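You operate a simulated robot arm through the tools that you are given. There is no shell and no other tool. Be economical: measure what you need, move in short steps, check, and stop when the job is done.

The job below is to be done with a simulated two-armed robot. You get a single attempt, and the scene is never put back.

TASK
Dust the cherry leaf, then butt the maple strip to it.
Fine: use the tack cloth and hold the leaf still while you wipe; cloth back; slide the strip up to the leaf; hurt and break nothing.

Only the result counts: the job must be done as asked and must still hold three seconds after the hand-in. Knocking over, shifting, dropping, spilling or breaking anything else fails it. Flat cloth is picked up by pressing the open fingertips on it (5 to 10 N) and closing them slowly along it; thin cloth reads only 2 to 8 mm in the jaws.

THE ROBOT
Two 7-joint arms with two-finger parallel grippers on one trunk, on a base that drives. Base frame: it is fixed to the floor where the robot stands at the start and does not move with it; the origin is under the middle of the robot, x ahead of it, y to its left, z up. Units: mm, degrees, N and s.
The left shoulder is at the start at [70, 134, 1201], the right one opposite. With the tool pointing down near the work surface each hand reaches from about 100 to 640 mm from the robot's upright axis, wherever it stands, measured 20 degrees to its own side. Payload 1.57 kg a hand.
The tool frame of a hand sits at the grasp point between the pads (the TCP): z along the fingers, y along the line on which they close. The tips reach 30 mm beyond it. The gripper opens to 80 mm. The fingers are 17 mm wide and 12 mm thick; the gripper's body (40 by 82 mm) begins 80 mm behind the TCP.
Orientation is that of the tool frame in the base frame, as [roll, pitch, yaw] about the fixed x, y, z axes, in that order (R = Rz(yaw) Ry(pitch) Rx(roll)). With the fingers straight down and closing along the base's y, the tool's x points along the base's -x, its y along +y and its z along -z.

THE INTERFACE
- The arms move only by the tool nudge_tool. It takes "left_moves", "right_moves" or both (then of equal length, played together; a hand with none holds still); each is a list of rows, each a list of 7 numbers: the turn, a rotation vector about the tool's x, y, z in units of 8 degrees (1.0 is 8 degrees), then the shift along the tool's x, y, z in units of 50 mm (1.0 is 50 mm), then the closure, from 0 (fully open) to 1 (shut). In form: [[rx, ry, rz, x, y, z, gripper], ...]. A call has 1 to 20 rows; each row shifts and turns the commanded pose from where the row before left it, along the tool's axes as they then stand. A call with a number of a shift or a turn outside -1 to 1 is refused whole. Rows are played at 5 a second. More than 50 mm and 8.6 degrees between two rows, or a gripper value outside its range, and nothing of the call is played. A pose out of reach is approached as far as the arm can. The call stops where the force on the tool passes 40 N (or 10 N more than at its start, if that is more) or the arm is blocked; 0.2 s more then pass. Each finger travels about 153 mm/s and halts on what it meets, pressing with about 43 N; the grip force reading is that of the motor and also rises with nothing between the fingers. The clock runs only during rows and for 0.2 s after the last one: add rows that do not move to give the fingers time. The reply holds the time, the measured pose of the TCP, the force on the tool along the base axes, the opening and the grip force, in the units named above and with some noise, and new pictures: "pictures" is both (left out), scene, wrist or none (wrist: the cameras of the hands that moved).
- Cameras (640 x 400 px; columns grow to the right, rows downward): "scene" is now at [133.6, 20.2, 1422.8]; the picture's right is [0.23, -0.97, 0.00], its down [-0.62, -0.15, -0.77] and it looks along [0.74, 0.18, -0.64] (base axes); focal length 257 px, centre (320, 200). "left" rides on the left gripper at [72, 7, -122] in its tool frame; the picture's right is [-0.09, 1.00, 0.00], its down [-0.84, -0.08, -0.54] and it looks along [-0.54, -0.05, 0.84] (tool axes); focal length 238 px, centre (320, 200). "right" rides on the right gripper at [72, -7, -122] in its tool frame; the picture's right is [0.09, 1.00, 0.00], its down [-0.84, 0.08, -0.54] and it looks along [-0.54, 0.05, 0.84] (tool axes); focal length 238 px, centre (320, 200). There is no depth. A picture from a camera that has moved, and an enlarged one, comes with that camera's place and axes in the base frame and with its lens.
- slide_trunk(by): slides the trunk up (or, below 0, down) by that many mm; the arms and the scene camera ride with it, the base frame stays. It gives what a move gives, with no picture.
- roll_base(legs): drives the robot by 1 to 6 legs, each [ahead, left, turn to the left] in mm, mm and degrees, along the robot's own axes; the way and the turn of a leg run together, so that a leg with both is an arc; at most 1500 mm and 180 degrees a leg. The arms and the cameras ride along, it lands a little off, and it stops where it bumps. It gives what a move gives, and a new picture of the scene camera.
- aim_head(pan, tilt): turns the head with the scene camera to pan (to the left, within 86 degrees either way) and tilt (down, from -29 to 69), counted from straight ahead of the robot. It gives what a move gives, and a new picture of the scene camera.
- zoom(camera, box): a new picture of the part [left, top, right, bottom] of that camera's present view, enlarged. The clock stands still meanwhile.
- close_job(): hands the job in; it is judged then, once.

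Work in short steps. Places have to be worked out from the pictures, the camera data and where the tool is seen: move nearer, look again, correct. Check each grasp and each placing, and mend what went wrong. You have 120 turns and 170 pictures in all, those below and enlarged ones among them. Open the grippers and draw the arms clear of the work before you hand the job in, unless the task says otherwise; then end with one line.

The tools are called after "Request:" as a command line: name --argument value ..., lists and objects as JSON in quotes. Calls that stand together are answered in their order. nudge_tool: Moves the arms, as the interface text tells. Its arguments: {"type":"object","properties":{"left_moves":{"type":"array","items":{"type":"array","items":{"type":"number"}}},"right_moves":{"type":"array","items":{"type":"array","items":{"type":"number"}}},"pictures":{"type":"string","enum":["both","scene","wrist","none"]}},"required":[]} The other tools are called the same way: slide_trunk (by) slides the trunk up or down; roll_base (legs) drives the base; aim_head (pan, tilt) turns the head that bears the scene camera; zoom (camera, box) takes an enlarged picture of a part of a camera's view; close_job () hands the job in.

At the start:

```text
clock: 0.0
left_position: [389.2, 372.9, 1164.1]
left_tool_rot: [-180.0, 0.0, 180.0]
left_contact_force: [0.2, -0.9, -0.5]
left_width: 80.1
left_finger_force: 0.1
right_position: [416.4, -50.1, 1111.0]
right_tool_rot: [180.0, 0.0, 180.0]
right_contact_force: [0.4, 0.2, 0.8]
right_width: 79.8
right_finger_force: 0.1
trunk travel left (down, up): [-775.0, 165.0]
robot x, y, heading: [2.1, -0.1, 0.1]
head pan, tilt: [13.6, 40.0]
```

scene: 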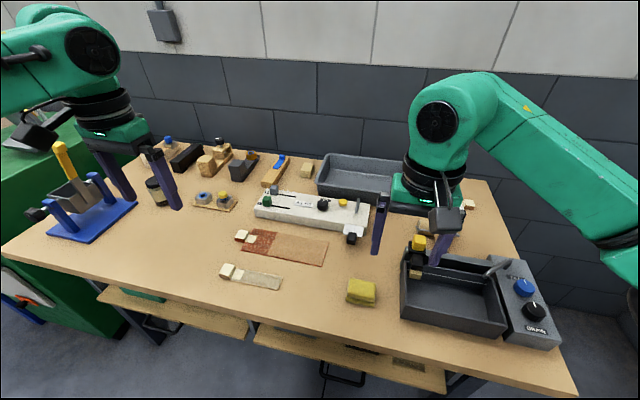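
right: 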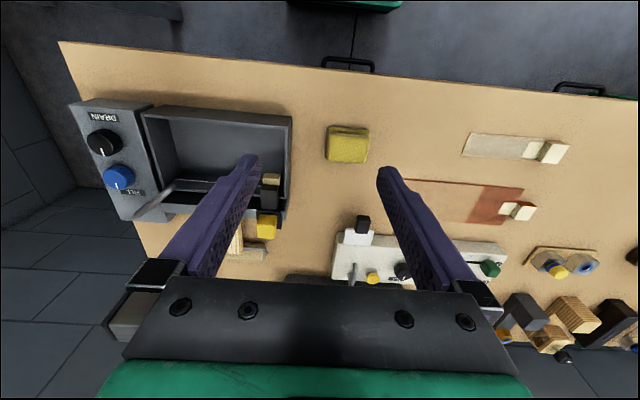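
left: 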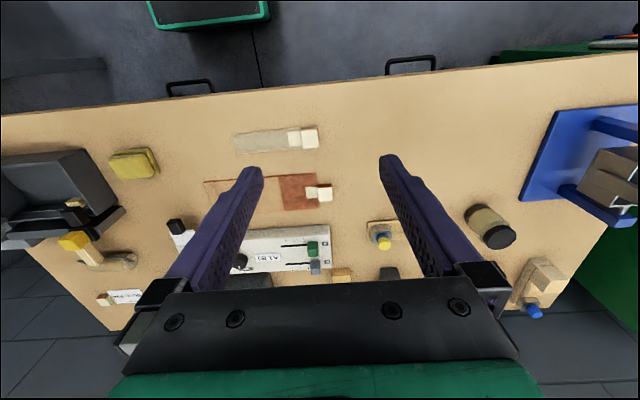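

The scene shows a dusty cherry leaf with a cream block at its left end, a maple strip nearer the robot, and a yellow folded cloth. I'll enlarge the work area to see these properly.

Request:
zoom --camera "scene" --box '[200, 180, 400, 310]'

Request:
zoom --camera "right" --box '[300, 100, 600, 290]'

```text
3.08 times, centred on (300, 245) of scene
camera zoom: at [133.6, 20.2, 1422.8], right [0.23, -0.97, 0.0], down [-0.62, -0.15, -0.77], along [0.74, 0.18, -0.64], focal length 790 px, centre (382, 62)
```

zoom: 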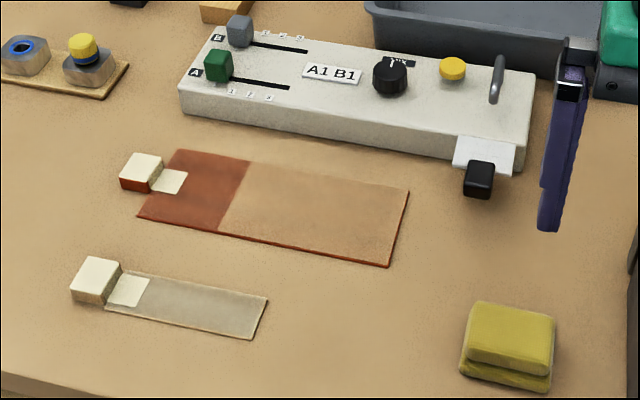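

```text
2.11 times, centred on (450, 195) of right
camera zoom: at [346.1, -56.3, 1232.9], right [-0.09, 1.0, 0.0], down [0.84, 0.08, 0.54], along [0.54, 0.05, -0.84], focal length 502 px, centre (46, 210)
```

zoom: 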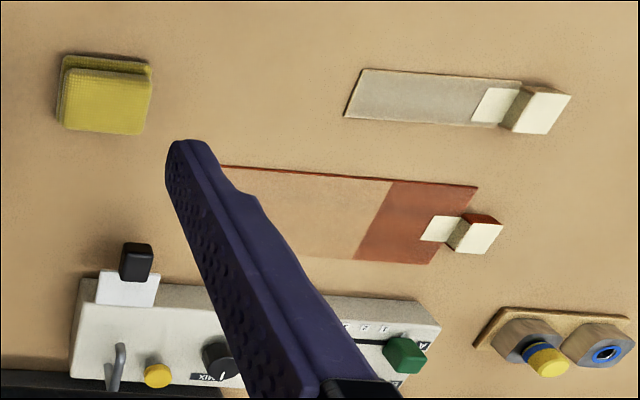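

Estimates (z≈840): the leaf spans x 539–627, y 113–351, with dust on y<276. The strip spans x 443–483, y 204–334, and the yellow pad x 454–504, y −35–38. Next I check that the yellow pad is the only cloth.

Request:
zoom --camera "scene" --box '[340, 180, 580, 350]'

Request:
zoom --camera "scene" --box '[20, 120, 320, 260]'

```text
2.35 times, centred on (460, 265) of scene
camera zoom: at [133.6, 20.2, 1422.8], right [0.23, -0.97, 0.0], down [-0.62, -0.15, -0.77], along [0.74, 0.18, -0.64], focal length 604 px, centre (-9, 47)
```

zoom: 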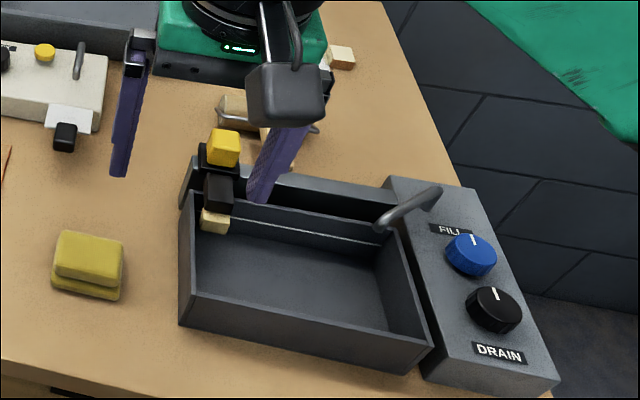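

```text
2.13 times, centred on (170, 190) of scene
camera zoom: at [133.6, 20.2, 1422.8], right [0.23, -0.97, 0.0], down [-0.62, -0.15, -0.77], along [0.74, 0.18, -0.64], focal length 548 px, centre (640, 221)
```

zoom: 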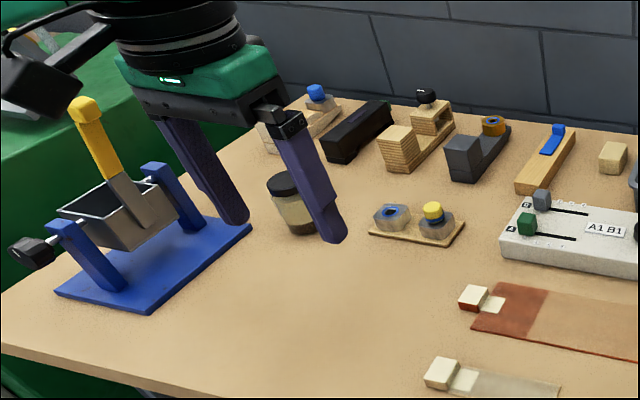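

The yellow pad is the only cloth. I bring the right hand over it, turned a quarter turn so it closes along base x.

Request:
nudge_tool --right_moves '[[0, 0, -0.9375, -0.63, 0.52, 0, 0], [0, 0, -0.9375, 0, 0, 0, 0], [0, 0, -0.9375, 0, 0, 0, 0], [0, 0, -0.9375, 0, 0, 0, 0], [0, 0, -0.9375, 0, 0, 0, 0], [0, 0, -0.9375, 0, 0, 0, 0], [0, 0, -0.9375, 0, 0, 0, 0], [0, 0, -0.9375, 0, 0, 0, 0], [0, 0, -0.9375, 0, 0, 0, 0], [0, 0, -0.9375, 0, 0, 0, 0], [0, 0, -0.9375, 0, 0, 0, 0], [0, 0, -0.9375, 0, 0, 0, 0], [0, 0, 0, 0, 0, 0.8, 0], [0, 0, 0, 0, 0, 0.8, 0]]' --pictures "both"

```text
clock: 3.0
left_position: [390.4, 372.0, 1162.4]
left_tool_rot: [179.9, -0.1, -180.0]
left_contact_force: [-0.1, -0.2, 0.2]
left_width: 80.0
left_finger_force: 0.1
right_position: [398.2, -39.0, 1034.8]
right_tool_rot: [179.5, 0.1, -124.8]
right_contact_force: [-0.2, 0.8, -0.1]
right_width: 79.9
right_finger_force: 0.1
right hand out of reach, approached as far as the arm can: row 7, 8, 9, 10, 11, 12
trunk travel left (down, up): [-775.0, 165.0]
robot x, y, heading: [-3.6, -0.7, -0.3]
head pan, tilt: [13.6, 40.0]
camera scene: at [133.8, 19.5, 1422.8], right [0.23, -0.97, 0.0], down [-0.62, -0.15, -0.77], along [0.74, 0.18, -0.64], focal length 257 px, centre (320, 200)
camera right: at [363.8, -102.3, 1157.3], right [-0.87, 0.49, 0.01], down [0.42, 0.73, 0.55], along [0.26, 0.48, -0.84], focal length 238 px, centre (320, 200)
```

scene: 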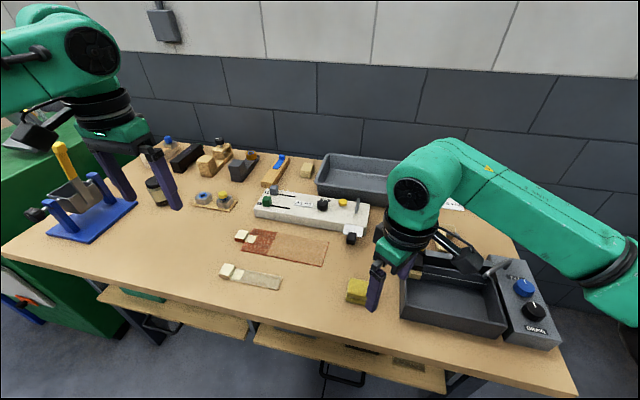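
right: 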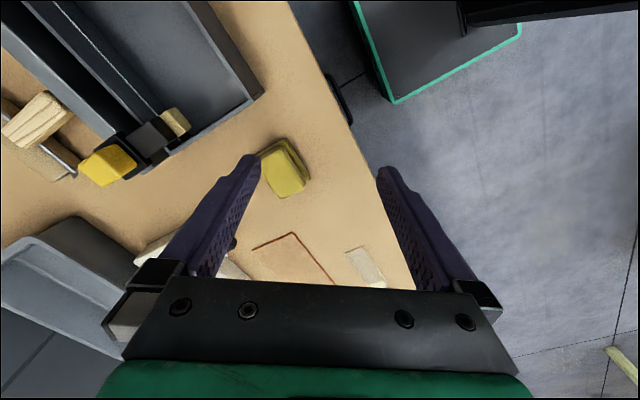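

Turning that way runs into a joint limit at about 55°. I turn the other way, to yaw 90, and check the pose.

Request:
nudge_tool --right_moves '[[0, 0, 0.95, 0, 0, -0.5, 0], [0, 0, 0.95, 0, 0, -0.5, 0], [0, 0, 0.95, 0, 0, 0, 0], [0, 0, 0.95, 0, 0, 0, 0], [0, 0, 0.95, 0, 0, 0, 0], [0, 0, 0.95, 0, 0, 0, 0], [0, 0, 0.95, 0, 0, 0, 0], [0, 0, 0.95, 0, 0, 0, 0], [0, 0, 0.95, 0, 0, 0, 0], [0, 0, 0.95, 0, 0, 0, 0], [0, 0, 0.95, 0, 0, 0, 0], [0, 0, 0.95, 0, 0, 0, 0], [0, 0, 0.95, 0, 0, 0, 0], [0, 0, 0.95, 0, 0, 0, 0], [0, 0, 0.95, 0, 0, 0, 0], [0, 0, 0.95, 0, 0, 0, 0], [0, 0, 0.95, 0, 0, 0, 0], [0, 0, 0.95, 0, 0, 0, 0], [0, 0, 0.95, 0, 0, 0, 0]]' --pictures "wrist"

```text
clock: 7.0
left_position: [389.7, 373.5, 1163.1]
left_tool_rot: [-180.0, 0.0, -179.9]
left_contact_force: [-0.6, -0.1, 0.2]
left_width: 80.2
left_finger_force: 0.0
right_position: [399.4, -37.8, 1087.2]
right_tool_rot: [-179.7, -0.4, 90.7]
right_contact_force: [0.2, 0.2, 0.8]
right_width: 80.1
right_finger_force: 0.1
trunk travel left (down, up): [-775.0, 165.0]
robot x, y, heading: [-1.6, -3.0, 0.3]
head pan, tilt: [13.6, 40.0]
camera right: at [392.1, 33.4, 1209.6], right [0.99, 0.1, 0.0], down [0.09, -0.84, 0.54], along [0.05, -0.53, -0.84], focal length 238 px, centre (320, 200)
```

right: 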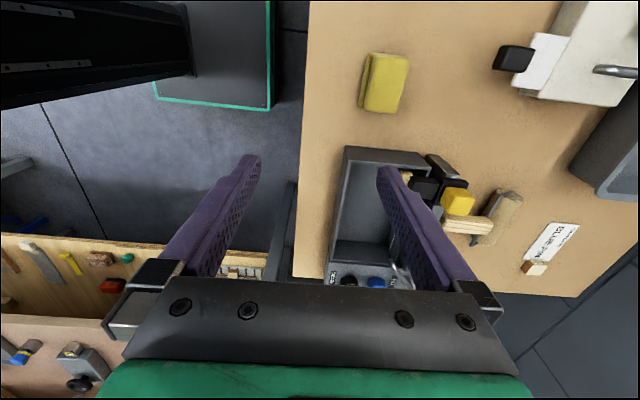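

The yaw is now 90.7. I move over the pad's estimated centre (479, 2) and come down to z≈950.

Request:
nudge_tool --right_moves '[[0, 0, 0.03, 0.4, 0.8, 0, 0], [0, 0, 0.03, 0.4, 0.8, 0, 0], [0, 0, 0.03, 0, 0, 0.9, 0], [0, 0, 0, 0, 0, 0.9, 0], [0, 0, 0, 0, 0, 0.9, 0], [0, 0, 0, 0, 0, 0, 0]]' --pictures "wrist"

```text
clock: 8.4
left_position: [389.1, 373.4, 1162.6]
left_tool_rot: [180.0, 0.0, 180.0]
left_contact_force: [0.3, -0.3, 0.2]
left_width: 80.1
left_finger_force: 0.0
right_position: [474.4, 0.7, 950.7]
right_tool_rot: [-179.8, -0.4, 90.2]
right_contact_force: [0.9, -0.4, 0.2]
right_width: 79.8
right_finger_force: 0.0
trunk travel left (down, up): [-775.0, 165.0]
robot x, y, heading: [-1.3, -1.5, 0.3]
head pan, tilt: [13.6, 40.0]
camera right: at [468.8, 72.3, 1074.0], right [1.0, 0.1, 0.0], down [0.08, -0.84, 0.54], along [0.05, -0.53, -0.84], focal length 238 px, centre (320, 200)
```

right: 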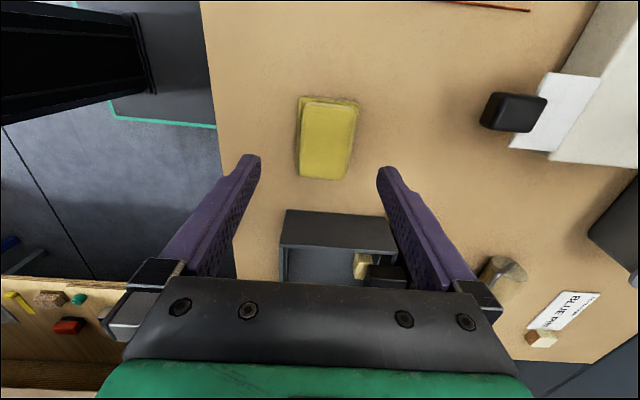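

The pad centre works out at about (480, 1), 46–50 mm wide in x. I shift 5 mm and descend so the tips sit just above the table beside it.

Request:
nudge_tool --right_moves '[[0, 0, 0, 0.0, 0.11, 0.5, 0], [0, 0, 0, 0, 0, 0.5, 0], [0, 0, 0, 0, 0, 0.4, 0], [0, 0, 0, 0, 0, 0, 0]]' --pictures "wrist"

Request:
zoom --camera "scene" --box '[310, 240, 430, 320]'

```text
clock: 9.4
left_position: [390.4, 373.1, 1163.6]
left_tool_rot: [-180.0, 0.0, 180.0]
left_contact_force: [0.9, 0.6, 0.4]
left_width: 80.2
left_finger_force: 0.0
right_position: [483.0, 3.3, 880.3]
right_tool_rot: [-179.7, -0.4, 90.2]
right_contact_force: [0.2, -1.0, -0.5]
right_width: 79.9
right_finger_force: 0.1
trunk travel left (down, up): [-775.0, 165.0]
robot x, y, heading: [0.9, -1.8, 0.0]
head pan, tilt: [13.6, 40.0]
camera right: at [477.1, 75.4, 1003.6], right [1.0, 0.09, 0.0], down [0.08, -0.84, 0.54], along [0.05, -0.53, -0.84], focal length 238 px, centre (320, 200)
```

right: 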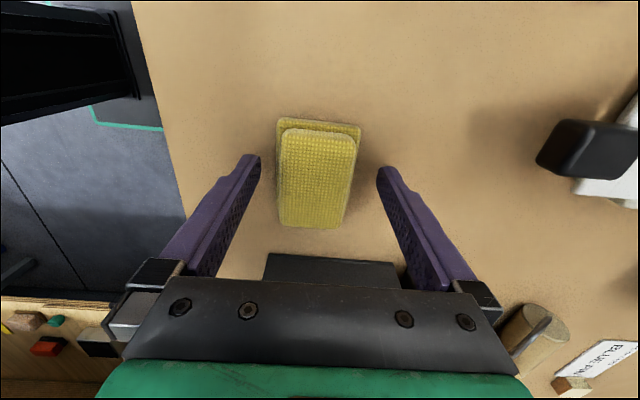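

```text
5.00 times, centred on (370, 280) of scene
camera zoom: at [133.7, 20.3, 1422.7], right [0.23, -0.97, 0.0], down [-0.62, -0.15, -0.77], along [0.74, 0.18, -0.64], focal length 1285 px, centre (70, -200)
```

zoom: 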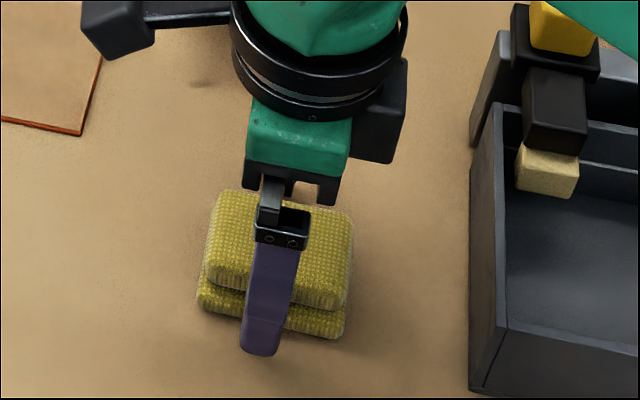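

The pad is centred between the fingers, with the tips around z 850 so some pad stays proud below them. I close gently.

Request:
nudge_tool --right_moves '[[0, 0, 0, 0, -0.02, 0, 0.2], [0, 0, 0, 0, 0, 0, 0.3], [0, 0, 0, 0, 0, 0, 0.4], [0, 0, 0, 0, 0, 0, 0.5], [0, 0, 0, 0, 0, 0, 0.6], [0, 0, 0, 0, 0, 0, 0.6]]' --pictures "wrist"

```text
clock: 10.8
left_position: [388.8, 372.2, 1163.5]
left_tool_rot: [180.0, -0.1, 180.0]
left_contact_force: [-0.8, -0.1, -0.4]
left_width: 80.0
left_finger_force: 0.0
right_position: [481.1, 5.6, 881.2]
right_tool_rot: [-179.7, -0.4, 90.1]
right_contact_force: [-0.1, -0.5, 1.1]
right_width: 53.7
right_finger_force: 43.0
trunk travel left (down, up): [-775.0, 165.0]
robot x, y, heading: [2.3, -3.0, -0.2]
head pan, tilt: [13.6, 40.0]
camera right: at [475.6, 75.1, 1004.3], right [1.0, 0.09, 0.0], down [0.08, -0.84, 0.54], along [0.05, -0.53, -0.84], focal length 238 px, centre (320, 200)
```

right: 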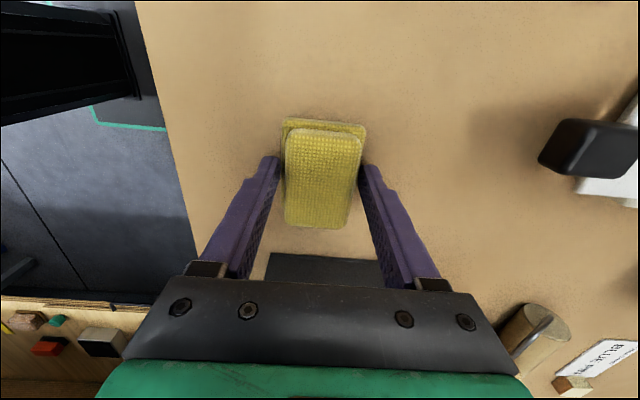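

The pad is held (53.7 mm, 43 N); its home is TCP ≈ (481, 4, 881). The leaf is near the limit of reach, so I lift the pad, tuck the left hand in, and then drive the base ahead and left.

Request:
nudge_tool --right_moves '[[0, 0, 0, 0, 0, -0.3, 0.6], [0, 0, 0, 0, 0, -0.8, 0.6], [0, 0, 0, 0, 0, -0.8, 0.6], [0, 0, 0, 0, 0, -0.6, 0.6]]' --left_moves '[[0, 0, 0, 0, -0.4, 0, 0], [0, 0, 0, 0, -0.4, 0, 0], [0, 0, 0, 0, -0.4, 0, 0], [0, 0, 0, 0, -0.4, 0, 0]]' --pictures "scene"

```text
clock: 11.8
left_position: [391.1, 292.2, 1163.3]
left_tool_rot: [179.9, 0.0, -180.0]
left_contact_force: [-0.1, 0.3, -0.9]
left_width: 80.0
left_finger_force: 0.1
right_position: [482.1, 2.8, 1008.7]
right_tool_rot: [-179.7, -0.4, 90.1]
right_contact_force: [-0.9, -0.6, -0.7]
right_width: 53.5
right_finger_force: 42.3
trunk travel left (down, up): [-775.0, 165.0]
robot x, y, heading: [2.7, 3.9, -0.0]
head pan, tilt: [13.6, 40.0]
camera scene: at [133.5, 19.2, 1422.7], right [0.23, -0.97, 0.0], down [-0.62, -0.15, -0.77], along [0.74, 0.18, -0.64], focal length 257 px, centre (320, 200)
```

scene: 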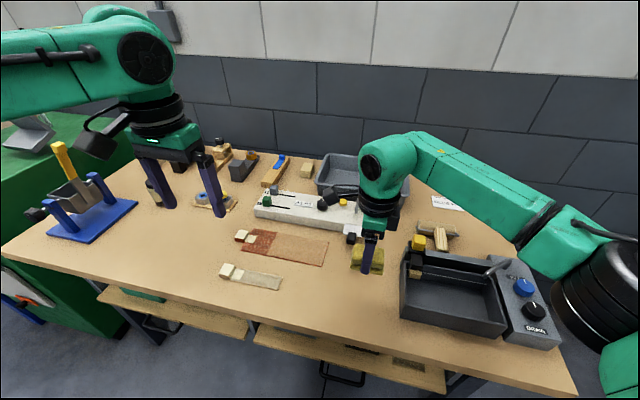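

The pad is lifted. I drive left first, then ahead.

Request:
roll_base --legs '[[0, 180, 0], [80, 0, 0]]'

Request:
zoom --camera "right" --box '[220, 80, 420, 260]'

```text
clock: 14.0
left_position: [465.9, 470.7, 1164.6]
left_tool_rot: [-180.0, 0.2, -179.8]
left_contact_force: [-1.2, -0.1, 0.2]
left_width: 80.1
left_finger_force: 0.1
right_position: [558.7, 182.1, 1008.6]
right_tool_rot: [-179.9, -0.4, 90.4]
right_contact_force: [-0.5, 0.2, -0.1]
right_width: 53.9
right_finger_force: 43.1
trunk travel left (down, up): [-775.0, 165.0]
robot x, y, heading: [81.6, 177.4, -0.1]
head pan, tilt: [13.6, 40.0]
camera scene: at [209.6, 197.9, 1423.3], right [0.24, -0.97, 0.0], down [-0.62, -0.15, -0.77], along [0.75, 0.18, -0.64], focal length 257 px, centre (320, 200)
```

scene: 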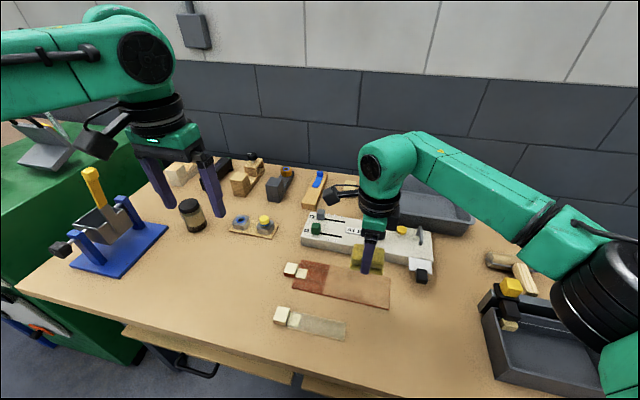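

```text
2.22 times, centred on (320, 170) of right
camera zoom: at [552.7, 253.8, 1132.0], right [1.0, 0.1, 0.0], down [0.08, -0.84, 0.54], along [0.05, -0.53, -0.84], focal length 530 px, centre (320, 267)
```

zoom: 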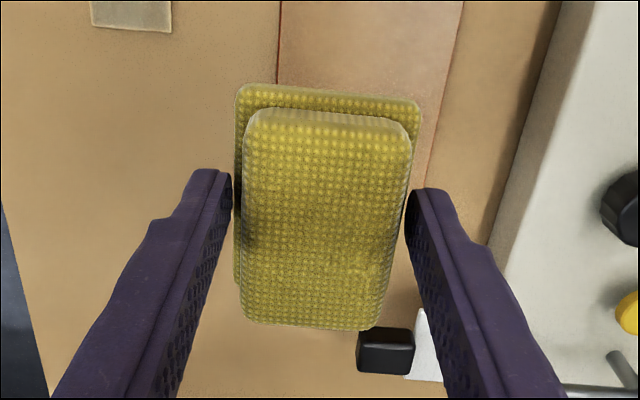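

I'm now well placed. I turn the right hand back to yaw 180, which puts the pad's long side across the leaf and its camera clear of the left hand. Meanwhile the left hand goes over the leaf's block.

Request:
nudge_tool --right_moves '[[0, 0, -0.9375, 0, 0, 0, 0.6], [0, 0, -0.9375, 0, 0, 0, 0.6], [0, 0, -0.9375, 0, 0, 0, 0.6], [0, 0, -0.9375, 0, 0, 0, 0.6], [0, 0, -0.9375, 0, 0, 0, 0.6], [0, 0, -0.9375, 0, 0, 0, 0.6], [0, 0, -0.9375, 0, 0, 0, 0.6], [0, 0, -0.9375, 0, 0, 0, 0.6], [0, 0, -0.9375, 0, 0, 0, 0.6], [0, 0, -0.9375, 0, 0, 0, 0.6], [0, 0, -0.9375, 0, 0, 0, 0.6], [0, 0, -0.9, 0, 0, 0, 0.6]]' --left_moves '[[0, 0, 0, -0.157, -0.127, 0.24, 0], [0, 0, 0, -0.157, -0.127, 0.24, 0], [0, 0, 0, -0.157, -0.127, 0.24, 0], [0, 0, 0, -0.157, -0.127, 0.24, 0], [0, 0, 0, -0.157, -0.127, 0.24, 0], [0, 0, 0, -0.157, -0.127, 0.24, 0], [0, 0, 0, -0.157, -0.127, 0.24, 0], [0, 0, 0, -0.157, -0.127, 0.24, 0], [0, 0, 0, -0.157, -0.127, 0.24, 0], [0, 0, 0, -0.157, -0.127, 0.24, 0], [0, 0, 0, -0.157, -0.127, 0.24, 0], [0, 0, 0, -0.157, -0.127, 0.24, 0]]' --pictures "both"

```text
clock: 16.6
left_position: [567.9, 395.9, 1016.7]
left_tool_rot: [180.0, 0.0, -179.8]
left_contact_force: [0.0, 0.4, -0.4]
left_width: 80.0
left_finger_force: 0.0
right_position: [562.6, 183.2, 1006.1]
right_tool_rot: [179.7, -0.3, -179.9]
right_contact_force: [0.5, 0.1, 0.3]
right_width: 53.6
right_finger_force: 43.1
trunk travel left (down, up): [-775.0, 165.0]
robot x, y, heading: [81.0, 174.3, -0.0]
head pan, tilt: [13.6, 40.0]
camera scene: at [215.0, 197.9, 1422.7], right [0.24, -0.97, 0.0], down [-0.62, -0.15, -0.77], along [0.74, 0.18, -0.64], focal length 257 px, centre (320, 200)
camera right: at [492.8, 174.8, 1129.9], right [-0.09, 1.0, 0.01], down [0.84, 0.08, 0.54], along [0.53, 0.06, -0.84], focal length 238 px, centre (320, 200)
camera left: at [492.9, 402.7, 1140.2], right [0.09, 1.0, 0.0], down [0.84, -0.07, 0.54], along [0.54, -0.05, -0.84], focal length 238 px, centre (320, 200)
```

scene: 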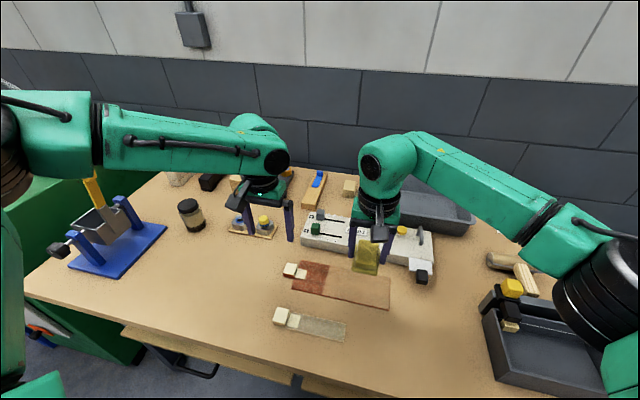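
right: 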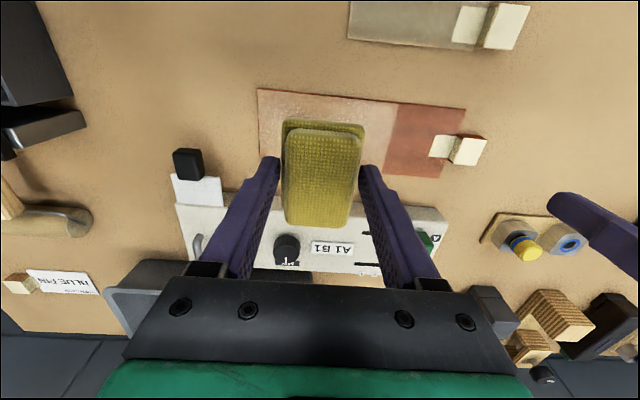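
left: 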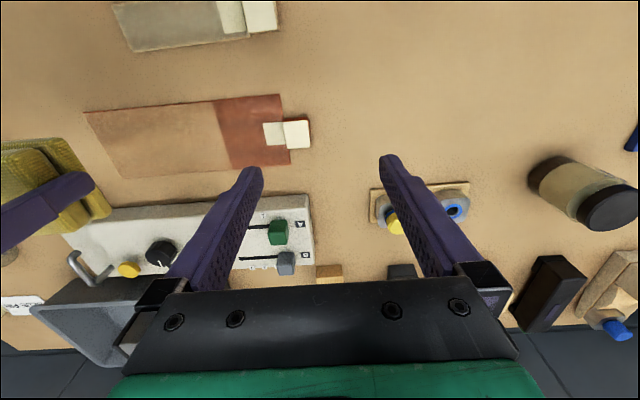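

From this view the leaf's end is at y≈350 and its block is centred near (579, 364). I zoom in to see the block's shape before gripping.

Request:
zoom --camera "left" --box '[200, 70, 360, 180]'

Request:
zoom --camera "scene" --box '[260, 240, 400, 340]'

```text
3.64 times, centred on (280, 125) of left
camera zoom: at [492.9, 402.7, 1140.2], right [0.09, 1.0, 0.0], down [0.84, -0.07, 0.54], along [0.54, -0.05, -0.84], focal length 867 px, centre (466, 473)
```

zoom: 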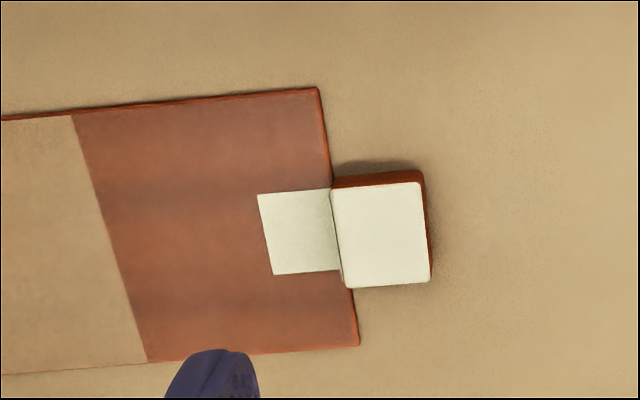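

```text
4.00 times, centred on (330, 290) of scene
camera zoom: at [215.0, 197.9, 1422.7], right [0.24, -0.97, 0.0], down [-0.62, -0.15, -0.77], along [0.74, 0.18, -0.64], focal length 1028 px, centre (280, -160)
```

zoom: 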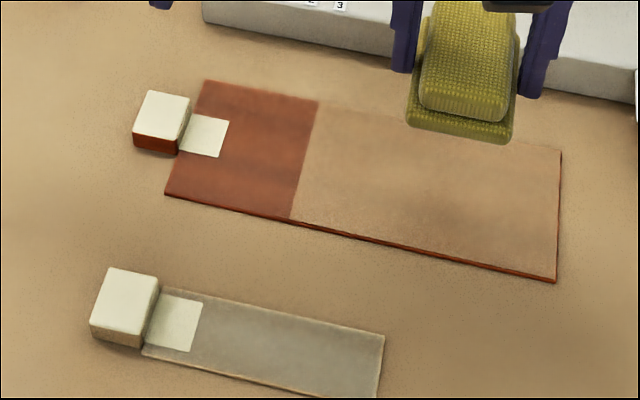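

The block spans x 563–597, y 351–380. I bring the left hand over (580, 366) and down to z≈905 for a look.

Request:
nudge_tool --left_moves '[[0, 0, 0, -0.24, -0.6, 0.3, 0], [0, 0, 0, 0, 0, 0.7, 0], [0, 0, 0, 0, 0, 0.7, 0], [0, 0, 0, 0, 0, 0.5, 0], [0, 0, 0, 0, 0, 0, 0]]' --pictures "wrist"

```text
clock: 17.8
left_position: [574.6, 367.7, 910.1]
left_tool_rot: [179.9, 0.0, -179.8]
left_contact_force: [0.0, 0.4, -0.7]
left_width: 80.0
left_finger_force: 0.1
right_position: [563.3, 183.5, 1008.8]
right_tool_rot: [179.6, -0.3, 179.9]
right_contact_force: [-0.1, -0.3, -1.4]
right_width: 53.6
right_finger_force: 43.3
trunk travel left (down, up): [-775.0, 165.0]
robot x, y, heading: [83.2, 179.6, 0.4]
head pan, tilt: [13.6, 40.0]
camera left: at [502.9, 374.6, 1031.8], right [0.09, 1.0, 0.0], down [0.84, -0.07, 0.54], along [0.54, -0.05, -0.84], focal length 238 px, centre (320, 200)
```

left: 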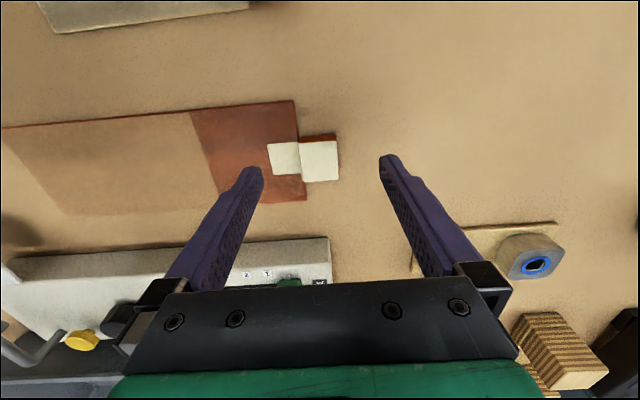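

The block centre reads (579, 367), so the hand is aligned within 4 mm. I descend to tips ≈ 848 and close slowly.

Request:
nudge_tool --left_moves '[[0, 0, 0, -0.08, 0, 0.32, 0], [0, 0, 0, 0, 0, 0.32, 0], [0, 0, 0, 0, 0, 0, 0], [0, 0, 0, 0, 0, 0, 0.3], [0, 0, 0, 0, 0, 0, 0.5], [0, 0, 0, 0, 0, 0, 0.6], [0, 0, 0, 0, 0, 0, 0.7], [0, 0, 0, 0, 0, 0, 0.7]]' --pictures "wrist"

Request:
zoom --camera "left" --box '[160, 60, 400, 220]'

```text
clock: 19.6
left_position: [566.9, 374.6, 886.3]
left_tool_rot: [179.9, 0.1, -179.9]
left_contact_force: [-0.2, -0.9, -0.3]
left_width: 23.8
left_finger_force: 0.0
left hand out of reach, approached as far as the arm can: row 1, 2
right_position: [561.9, 181.8, 1006.3]
right_tool_rot: [179.6, -0.3, 180.0]
right_contact_force: [-0.7, 0.2, 0.5]
right_width: 53.6
right_finger_force: 43.1
trunk travel left (down, up): [-775.0, 165.0]
robot x, y, heading: [82.7, 176.6, 0.3]
head pan, tilt: [13.6, 40.0]
camera left: at [495.2, 381.6, 1009.6], right [0.09, 1.0, 0.0], down [0.84, -0.07, 0.54], along [0.54, -0.05, -0.84], focal length 238 px, centre (320, 200)
```

left: 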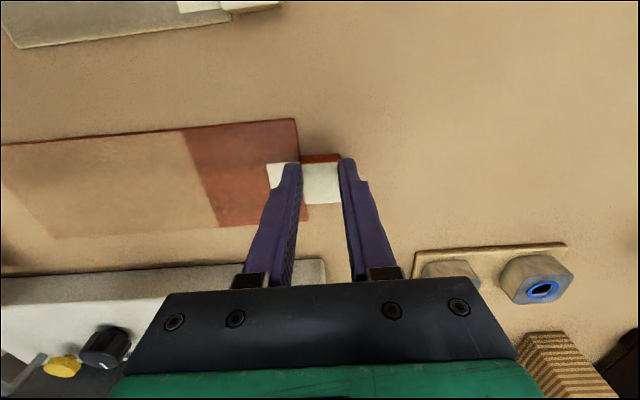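

```text
2.50 times, centred on (280, 140) of left
camera zoom: at [495.2, 381.6, 1009.6], right [0.09, 1.0, 0.0], down [0.84, -0.07, 0.54], along [0.54, -0.05, -0.84], focal length 596 px, centre (420, 350)
```

zoom: 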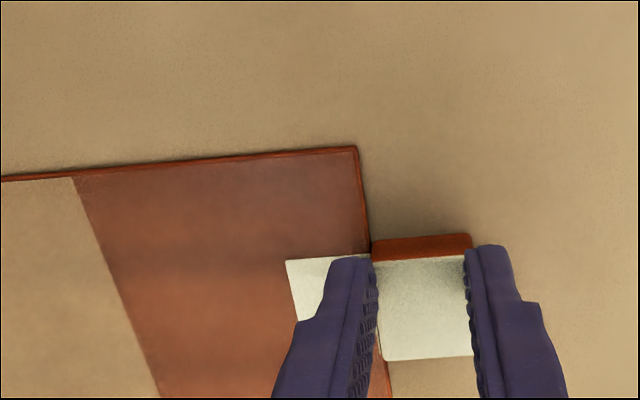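

The left hand stopped short at (567, 375, 886), out of reach, and closed on air just above the block. I open, lift, and lower the trunk to gain reach.

Request:
nudge_tool --left_moves '[[0, 0, 0, 0, 0, 0, 0.3], [0, 0, 0, 0, 0, 0, 0], [0, 0, 0, 0, 0, -0.9, 0], [0, 0, 0, 0, 0, -0.9, 0], [0, 0, 0, 0, 0, -0.9, 0]]' --right_moves '[[0, 0, 0, 0, 0, 0, 0.6], [0, 0, 0, 0, 0, 0, 0.6], [0, 0, 0, 0, 0, -0.5, 0.6], [0, 0, 0, 0, 0, -0.5, 0.6], [0, 0, 0, 0, 0, -0.5, 0.6]]' --pictures "none"

Request:
slide_trunk --by -100

```text
clock: 20.8
left_position: [566.5, 375.7, 1024.5]
left_tool_rot: [-180.0, 0.0, -179.9]
left_contact_force: [0.8, -0.7, 0.5]
left_width: 80.0
left_finger_force: 0.0
right_position: [562.0, 179.8, 1081.5]
right_tool_rot: [179.6, -0.4, -180.0]
right_contact_force: [0.0, 0.1, -0.5]
right_width: 53.9
right_finger_force: 43.5
trunk travel left (down, up): [-775.0, 165.0]
robot x, y, heading: [79.4, 178.2, 0.4]
head pan, tilt: [13.6, 40.0]
```

```text
clock: 22.1
left_position: [566.6, 374.9, 923.7]
left_tool_rot: [-179.9, 0.0, -179.8]
left_contact_force: [0.5, 0.4, 0.7]
left_width: 80.0
left_finger_force: 0.0
right_position: [563.2, 180.3, 981.4]
right_tool_rot: [179.6, -0.3, -180.0]
right_contact_force: [-0.3, 0.0, -0.7]
right_width: 53.8
right_finger_force: 43.1
trunk travel left (down, up): [-675.0, 265.0]
robot x, y, heading: [75.9, 176.8, 0.2]
head pan, tilt: [13.6, 40.0]
```

Now I try again: the left hand goes to (580, 366) and down to z≈878, still open.

Request:
nudge_tool --left_moves '[[0, 0, 0, -0.27, -0.17, 0, 0], [0, 0, 0, 0, 0, 0.45, 0], [0, 0, 0, 0, 0, 0.45, 0], [0, 0, 0, 0, 0, 0, 0]]' --pictures "wrist"

```text
clock: 23.1
left_position: [581.2, 365.8, 877.5]
left_tool_rot: [180.0, -0.1, -179.9]
left_contact_force: [-0.2, -0.7, -0.4]
left_width: 80.2
left_finger_force: 0.1
right_position: [562.9, 180.6, 981.3]
right_tool_rot: [179.5, -0.3, -180.0]
right_contact_force: [0.6, -0.5, -1.3]
right_width: 53.5
right_finger_force: 43.4
trunk travel left (down, up): [-675.0, 265.0]
robot x, y, heading: [81.4, 175.1, 0.4]
head pan, tilt: [13.6, 40.0]
camera left: at [507.4, 373.0, 999.7], right [0.09, 1.0, 0.0], down [0.84, -0.07, 0.54], along [0.54, -0.05, -0.84], focal length 238 px, centre (320, 200)
```

left: 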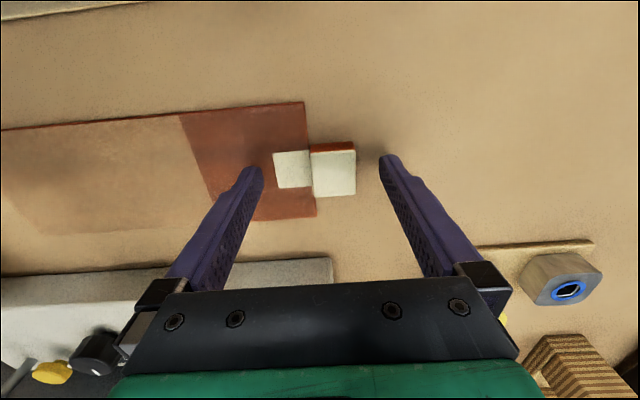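

The hand reached the grasp pose, but the block now looks about 8 mm further toward +y than before. I check the scene for whether the leaf was shifted.

Request:
aim_head --pan 13.6 --tilt 45

Request:
zoom --camera "scene" --box '[240, 220, 420, 340]'

```text
clock: 23.8
left_position: [580.8, 364.9, 878.7]
left_tool_rot: [-180.0, -0.1, -179.8]
left_contact_force: [-0.7, -0.2, -0.4]
left_width: 79.8
left_finger_force: 0.0
right_position: [563.1, 180.6, 981.8]
right_tool_rot: [179.6, -0.3, -179.9]
right_contact_force: [-0.2, 0.3, -0.2]
right_width: 53.7
right_finger_force: 42.5
trunk travel left (down, up): [-675.0, 265.0]
robot x, y, heading: [82.0, 177.6, 0.3]
head pan, tilt: [13.6, 45.0]
camera scene: at [210.4, 197.4, 1315.5], right [0.24, -0.97, 0.0], down [-0.69, -0.17, -0.71], along [0.69, 0.17, -0.71], focal length 257 px, centre (320, 200)
```

scene: 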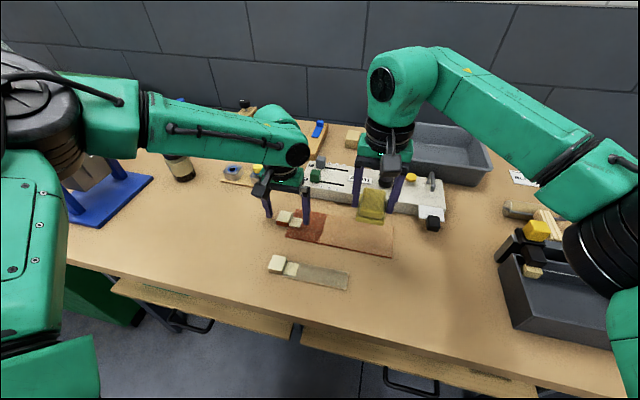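

```text
3.33 times, centred on (330, 280) of scene
camera zoom: at [210.4, 197.4, 1315.5], right [0.24, -0.97, 0.0], down [-0.69, -0.17, -0.71], along [0.69, 0.17, -0.71], focal length 856 px, centre (287, -67)
```

zoom: 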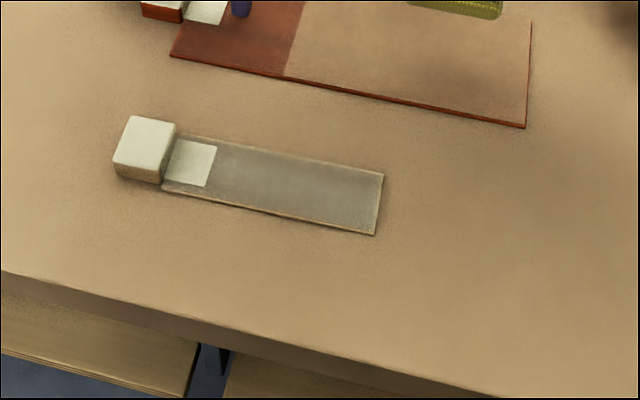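

The leaf did shift about 8 mm toward +y. Closing now at y≈365 pushes the block straight back to its original place, so I close slowly.

Request:
nudge_tool --left_moves '[[0, 0, 0, 0, 0, 0, 0.3], [0, 0, 0, 0, 0, 0, 0.4], [0, 0, 0, 0, 0, 0, 0.5], [0, 0, 0, 0, 0, 0, 0.55], [0, 0, 0, 0, 0, 0, 0.6], [0, 0, 0, 0, 0, 0, 0.65], [0, 0, 0, 0, 0, 0, 0.7], [0, 0, 0, 0, 0, 0, 0.75], [0, 0, 0, 0, 0, 0, 0.75]]' --pictures "wrist"

```text
clock: 25.8
left_position: [579.9, 366.2, 877.9]
left_tool_rot: [-179.9, -0.1, -179.8]
left_contact_force: [-0.3, 0.0, 1.0]
left_width: 28.5
left_finger_force: 39.0
right_position: [563.0, 181.5, 982.6]
right_tool_rot: [179.5, -0.3, -179.9]
right_contact_force: [0.5, -0.5, -1.1]
right_width: 53.6
right_finger_force: 42.8
trunk travel left (down, up): [-675.0, 265.0]
robot x, y, heading: [80.0, 174.7, 0.3]
head pan, tilt: [13.6, 45.0]
camera left: at [507.5, 373.2, 999.9], right [0.09, 1.0, 0.0], down [0.84, -0.07, 0.54], along [0.54, -0.05, -0.84], focal length 238 px, centre (320, 200)
```

left: 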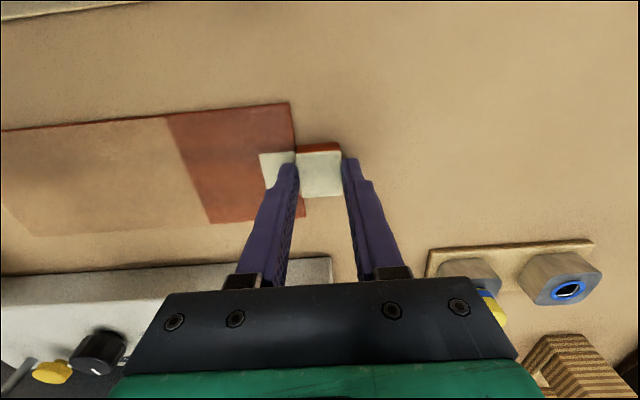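

The block is held (28.5 mm, 39 N) and the leaf is back in place. I bring the pad over the inner end of the dust at (581, 254), z≈900, with the left hand holding still.

Request:
nudge_tool --right_moves '[[0, 0, 0, -0.36, 0.7, 0, 0.6], [0, 0, 0, 0, 0.75, 0, 0.6], [0, 0, 0, 0, 0, 0.8, 0.6], [0, 0, 0, 0, 0, 0.8, 0.6], [0, 0, 0, 0, 0, 0, 0.6]]' --pictures "both"

Request:
zoom --camera "scene" --box '[240, 170, 420, 290]'

```text
clock: 26.9
left_position: [580.1, 367.8, 878.0]
left_tool_rot: [180.0, 0.0, -179.8]
left_contact_force: [-0.7, 1.3, -0.4]
left_width: 28.6
left_finger_force: 38.7
right_position: [581.7, 253.9, 900.3]
right_tool_rot: [179.6, -0.3, -180.0]
right_contact_force: [0.8, 0.4, 0.2]
right_width: 53.9
right_finger_force: 42.8
trunk travel left (down, up): [-675.0, 265.0]
robot x, y, heading: [81.8, 178.8, 0.3]
head pan, tilt: [13.6, 45.0]
camera scene: at [210.2, 197.6, 1315.5], right [0.24, -0.97, 0.0], down [-0.69, -0.17, -0.71], along [0.69, 0.17, -0.71], focal length 257 px, centre (320, 200)
camera right: at [511.1, 247.2, 1022.4], right [-0.09, 1.0, 0.01], down [0.84, 0.07, 0.54], along [0.54, 0.06, -0.84], focal length 238 px, centre (320, 200)
```

scene: 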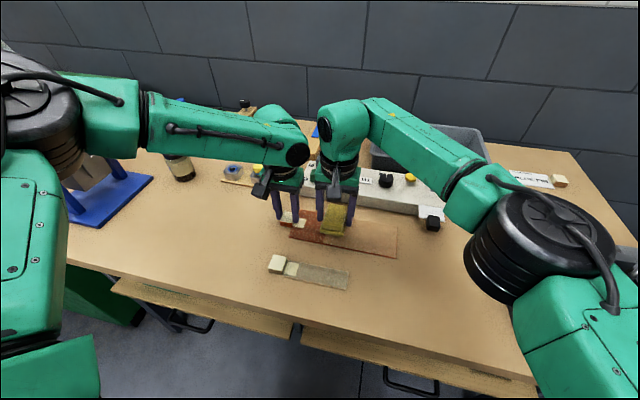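
right: 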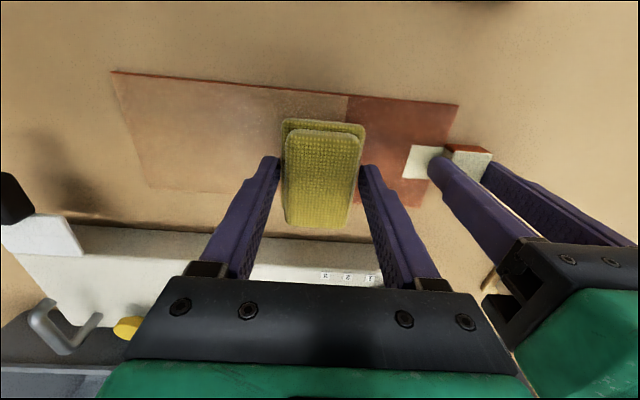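

```text
3.33 times, centred on (330, 230) of scene
camera zoom: at [210.2, 197.6, 1315.5], right [0.24, -0.97, 0.0], down [-0.69, -0.17, -0.71], along [0.69, 0.17, -0.71], focal length 856 px, centre (287, 100)
```

zoom: 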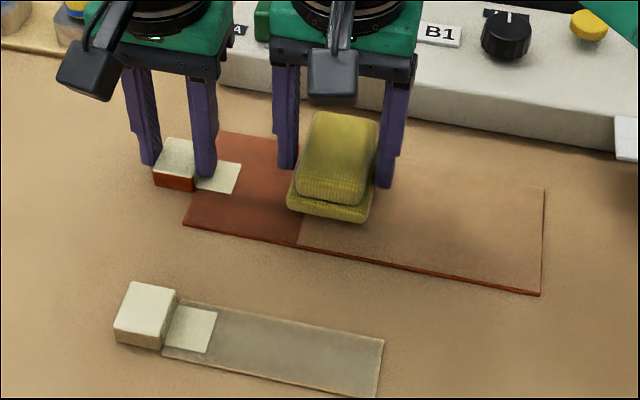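

The pad is positioned and clears the left hand. I shift to the near lane (x≈572) and descend toward contact in small steps, watching the force.

Request:
nudge_tool --right_moves '[[0, 0, 0, 0.2, 0, 0.2, 0.6], [0, 0, 0, 0, 0, 0.06, 0.6], [0, 0, 0, 0, 0, 0, 0.6]]' --pictures "none"

```text
clock: 27.8
left_position: [580.2, 365.0, 877.6]
left_tool_rot: [179.9, 0.0, -179.8]
left_contact_force: [-0.4, 0.9, 0.3]
left_width: 28.8
left_finger_force: 38.7
right_position: [570.9, 254.5, 887.2]
right_tool_rot: [179.6, -0.3, 180.0]
right_contact_force: [-0.7, 0.6, -0.5]
right_width: 53.7
right_finger_force: 43.2
trunk travel left (down, up): [-675.0, 265.0]
robot x, y, heading: [80.9, 177.7, -0.1]
head pan, tilt: [13.6, 45.0]
```

There is no contact yet at 887. I go down 2 mm at a time.

Request:
nudge_tool --right_moves '[[0, 0, 0, 0, 0, 0.05, 0.6], [0, 0, 0, 0, 0, 0.0, 0.6]]' --pictures "none"

```text
clock: 28.4
left_position: [580.4, 366.7, 878.0]
left_tool_rot: [-180.0, 0.0, -179.8]
left_contact_force: [-0.2, 0.8, 0.2]
left_width: 28.8
left_finger_force: 38.8
right_position: [571.6, 253.5, 886.1]
right_tool_rot: [179.7, -0.3, 180.0]
right_contact_force: [1.0, -0.5, 0.0]
right_width: 53.5
right_finger_force: 43.1
trunk travel left (down, up): [-675.0, 265.0]
robot x, y, heading: [84.9, 178.1, 0.1]
head pan, tilt: [13.6, 45.0]
```

Request:
nudge_tool --right_moves '[[0, 0, 0, 0, 0, 0.05, 0.6], [0, 0, 0, 0, 0, 0.0, 0.6]]' --pictures "none"

```text
clock: 28.9
left_position: [580.0, 364.9, 878.3]
left_tool_rot: [180.0, 0.0, -179.8]
left_contact_force: [0.4, -0.3, -1.7]
left_width: 28.7
left_finger_force: 38.6
right_position: [570.0, 253.8, 885.5]
right_tool_rot: [179.5, -0.3, -180.0]
right_contact_force: [0.4, -0.1, 3.8]
right_width: 53.5
right_finger_force: 43.3
trunk travel left (down, up): [-675.0, 265.0]
robot x, y, heading: [80.3, 177.2, 0.0]
head pan, tilt: [13.6, 45.0]
```

Contact shows 3.8 N. I add 1 mm and stroke slowly toward the free end, y 254 → 120, watching both hands.

Request:
nudge_tool --right_moves '[[0, 0, 0, 0, 0, 0.02, 0.6], [0, 0, 0, 0, -0.2, 0, 0.6], [0, 0, 0, 0, -0.3, 0, 0.6], [0, 0, 0, 0, -0.3, 0, 0.6], [0, 0, 0, 0, -0.3, 0, 0.6]]' --pictures "scene"

Request:
zoom --camera "scene" --box '[240, 170, 420, 290]'

```text
clock: 30.1
left_position: [579.1, 366.5, 879.1]
left_tool_rot: [-180.0, 0.1, -179.7]
left_contact_force: [-0.3, -5.7, -2.8]
left_width: 28.8
left_finger_force: 38.7
right_position: [571.0, 198.1, 884.2]
right_tool_rot: [179.6, -0.3, -180.0]
right_contact_force: [0.1, 3.9, 9.8]
right_width: 53.9
right_finger_force: 43.2
trunk travel left (down, up): [-675.0, 265.0]
robot x, y, heading: [80.6, 175.1, 0.3]
head pan, tilt: [13.6, 45.0]
camera scene: at [209.4, 197.3, 1315.6], right [0.24, -0.97, 0.0], down [-0.69, -0.17, -0.71], along [0.69, 0.17, -0.71], focal length 257 px, centre (320, 200)
```

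scene: 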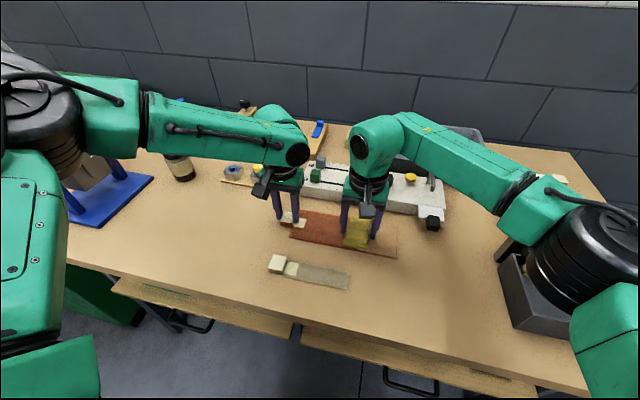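

```text
3.33 times, centred on (330, 230) of scene
camera zoom: at [209.4, 197.3, 1315.6], right [0.24, -0.97, 0.0], down [-0.69, -0.17, -0.71], along [0.69, 0.17, -0.71], focal length 856 px, centre (287, 100)
```

zoom: 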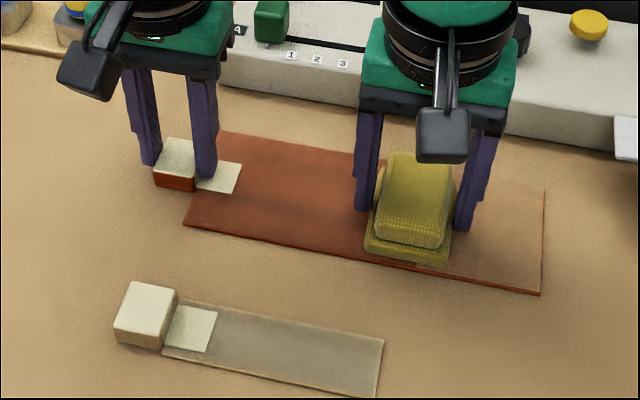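

The dust comes off cleanly across the width with about 10 N down, and the leaf holds still. I continue the stroke to y≈118, then lift.

Request:
nudge_tool --right_moves '[[0, 0, 0, 0, -0.3, -0.01, 0.6], [0, 0, 0, 0, -0.3, 0, 0.6], [0, 0, 0, 0, -0.3, 0, 0.6], [0, 0, 0, 0, -0.3, 0, 0.6], [0, 0, 0, 0, -0.35, 0, 0.6], [0, 0, 0, 0, 0, 0, 0.6], [0, 0, 0, 0, 0, -0.4, 0.6], [0, 0, 0, 0, 0, -0.8, 0.6]]' --pictures "scene"

Request:
zoom --camera "scene" --box '[240, 170, 420, 290]'

Request:
zoom --camera "right" --box '[0, 0, 640, 400]'

```text
clock: 31.9
left_position: [580.5, 366.1, 877.9]
left_tool_rot: [180.0, 0.1, -179.8]
left_contact_force: [0.0, -0.2, 1.1]
left_width: 28.9
left_finger_force: 39.1
right_position: [570.5, 120.5, 943.6]
right_tool_rot: [179.7, -0.2, -180.0]
right_contact_force: [0.3, -0.6, 0.7]
right_width: 53.6
right_finger_force: 43.1
trunk travel left (down, up): [-675.0, 265.0]
robot x, y, heading: [82.3, 182.2, 0.2]
head pan, tilt: [13.6, 45.0]
camera scene: at [209.9, 197.7, 1315.4], right [0.24, -0.97, 0.0], down [-0.69, -0.17, -0.71], along [0.69, 0.17, -0.71], focal length 257 px, centre (320, 200)
```

scene: 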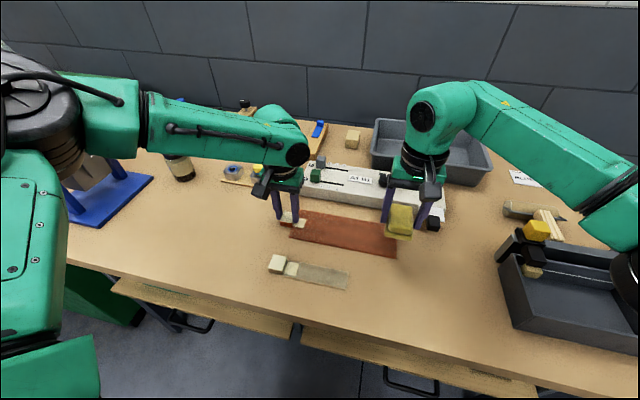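

```text
3.33 times, centred on (330, 230) of scene
camera zoom: at [209.9, 197.7, 1315.4], right [0.24, -0.97, 0.0], down [-0.69, -0.17, -0.71], along [0.69, 0.17, -0.71], focal length 856 px, centre (287, 100)
```

zoom: 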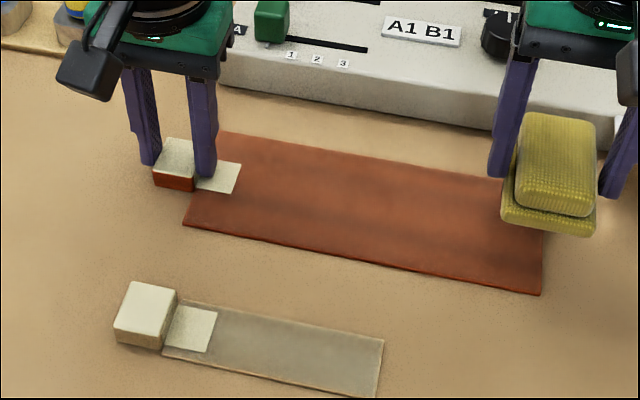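

```text
1.00 times, centred on (320, 200) of right
camera zoom: at [500.3, 113.3, 1065.0], right [-0.09, 1.0, 0.01], down [0.84, 0.07, 0.54], along [0.54, 0.05, -0.84], focal length 238 px, centre (320, 200)
```

zoom: 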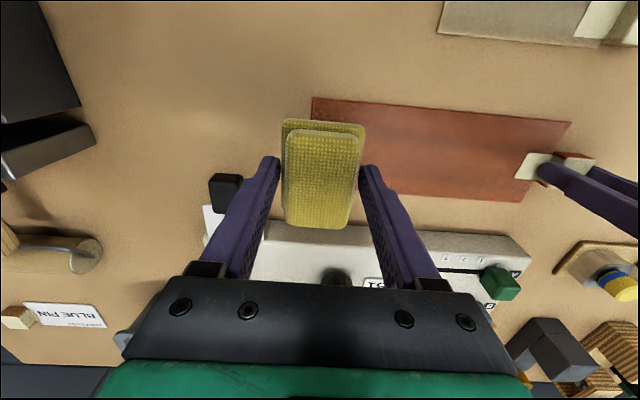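

It looks clean. For certainty I make a second pass along the far lane (x≈592), since the far right corner was hidden.

Request:
nudge_tool --right_moves '[[0, 0, 0, -0.22, 0.9, 0, 0.6], [0, 0, 0, -0.2, 0.9, 0, 0.6], [0, 0, 0, 0, 0.87, 0, 0.6], [0, 0, 0, 0, 0, 0.6, 0.6], [0, 0, 0, 0, 0, 0.5, 0.6], [0, 0, 0, 0, 0, 0.06, 0.6], [0, 0, 0, 0, 0, 0.0, 0.6]]' --pictures "none"

```text
clock: 33.5
left_position: [580.6, 365.4, 877.1]
left_tool_rot: [-180.0, 0.0, -179.8]
left_contact_force: [-0.1, 0.6, -0.3]
left_width: 29.0
left_finger_force: 39.1
right_position: [591.6, 255.3, 886.1]
right_tool_rot: [179.6, -0.3, -179.9]
right_contact_force: [0.4, 0.5, -0.3]
right_width: 53.7
right_finger_force: 42.9
trunk travel left (down, up): [-675.0, 265.0]
robot x, y, heading: [78.9, 178.0, 0.1]
head pan, tilt: [13.6, 45.0]
```

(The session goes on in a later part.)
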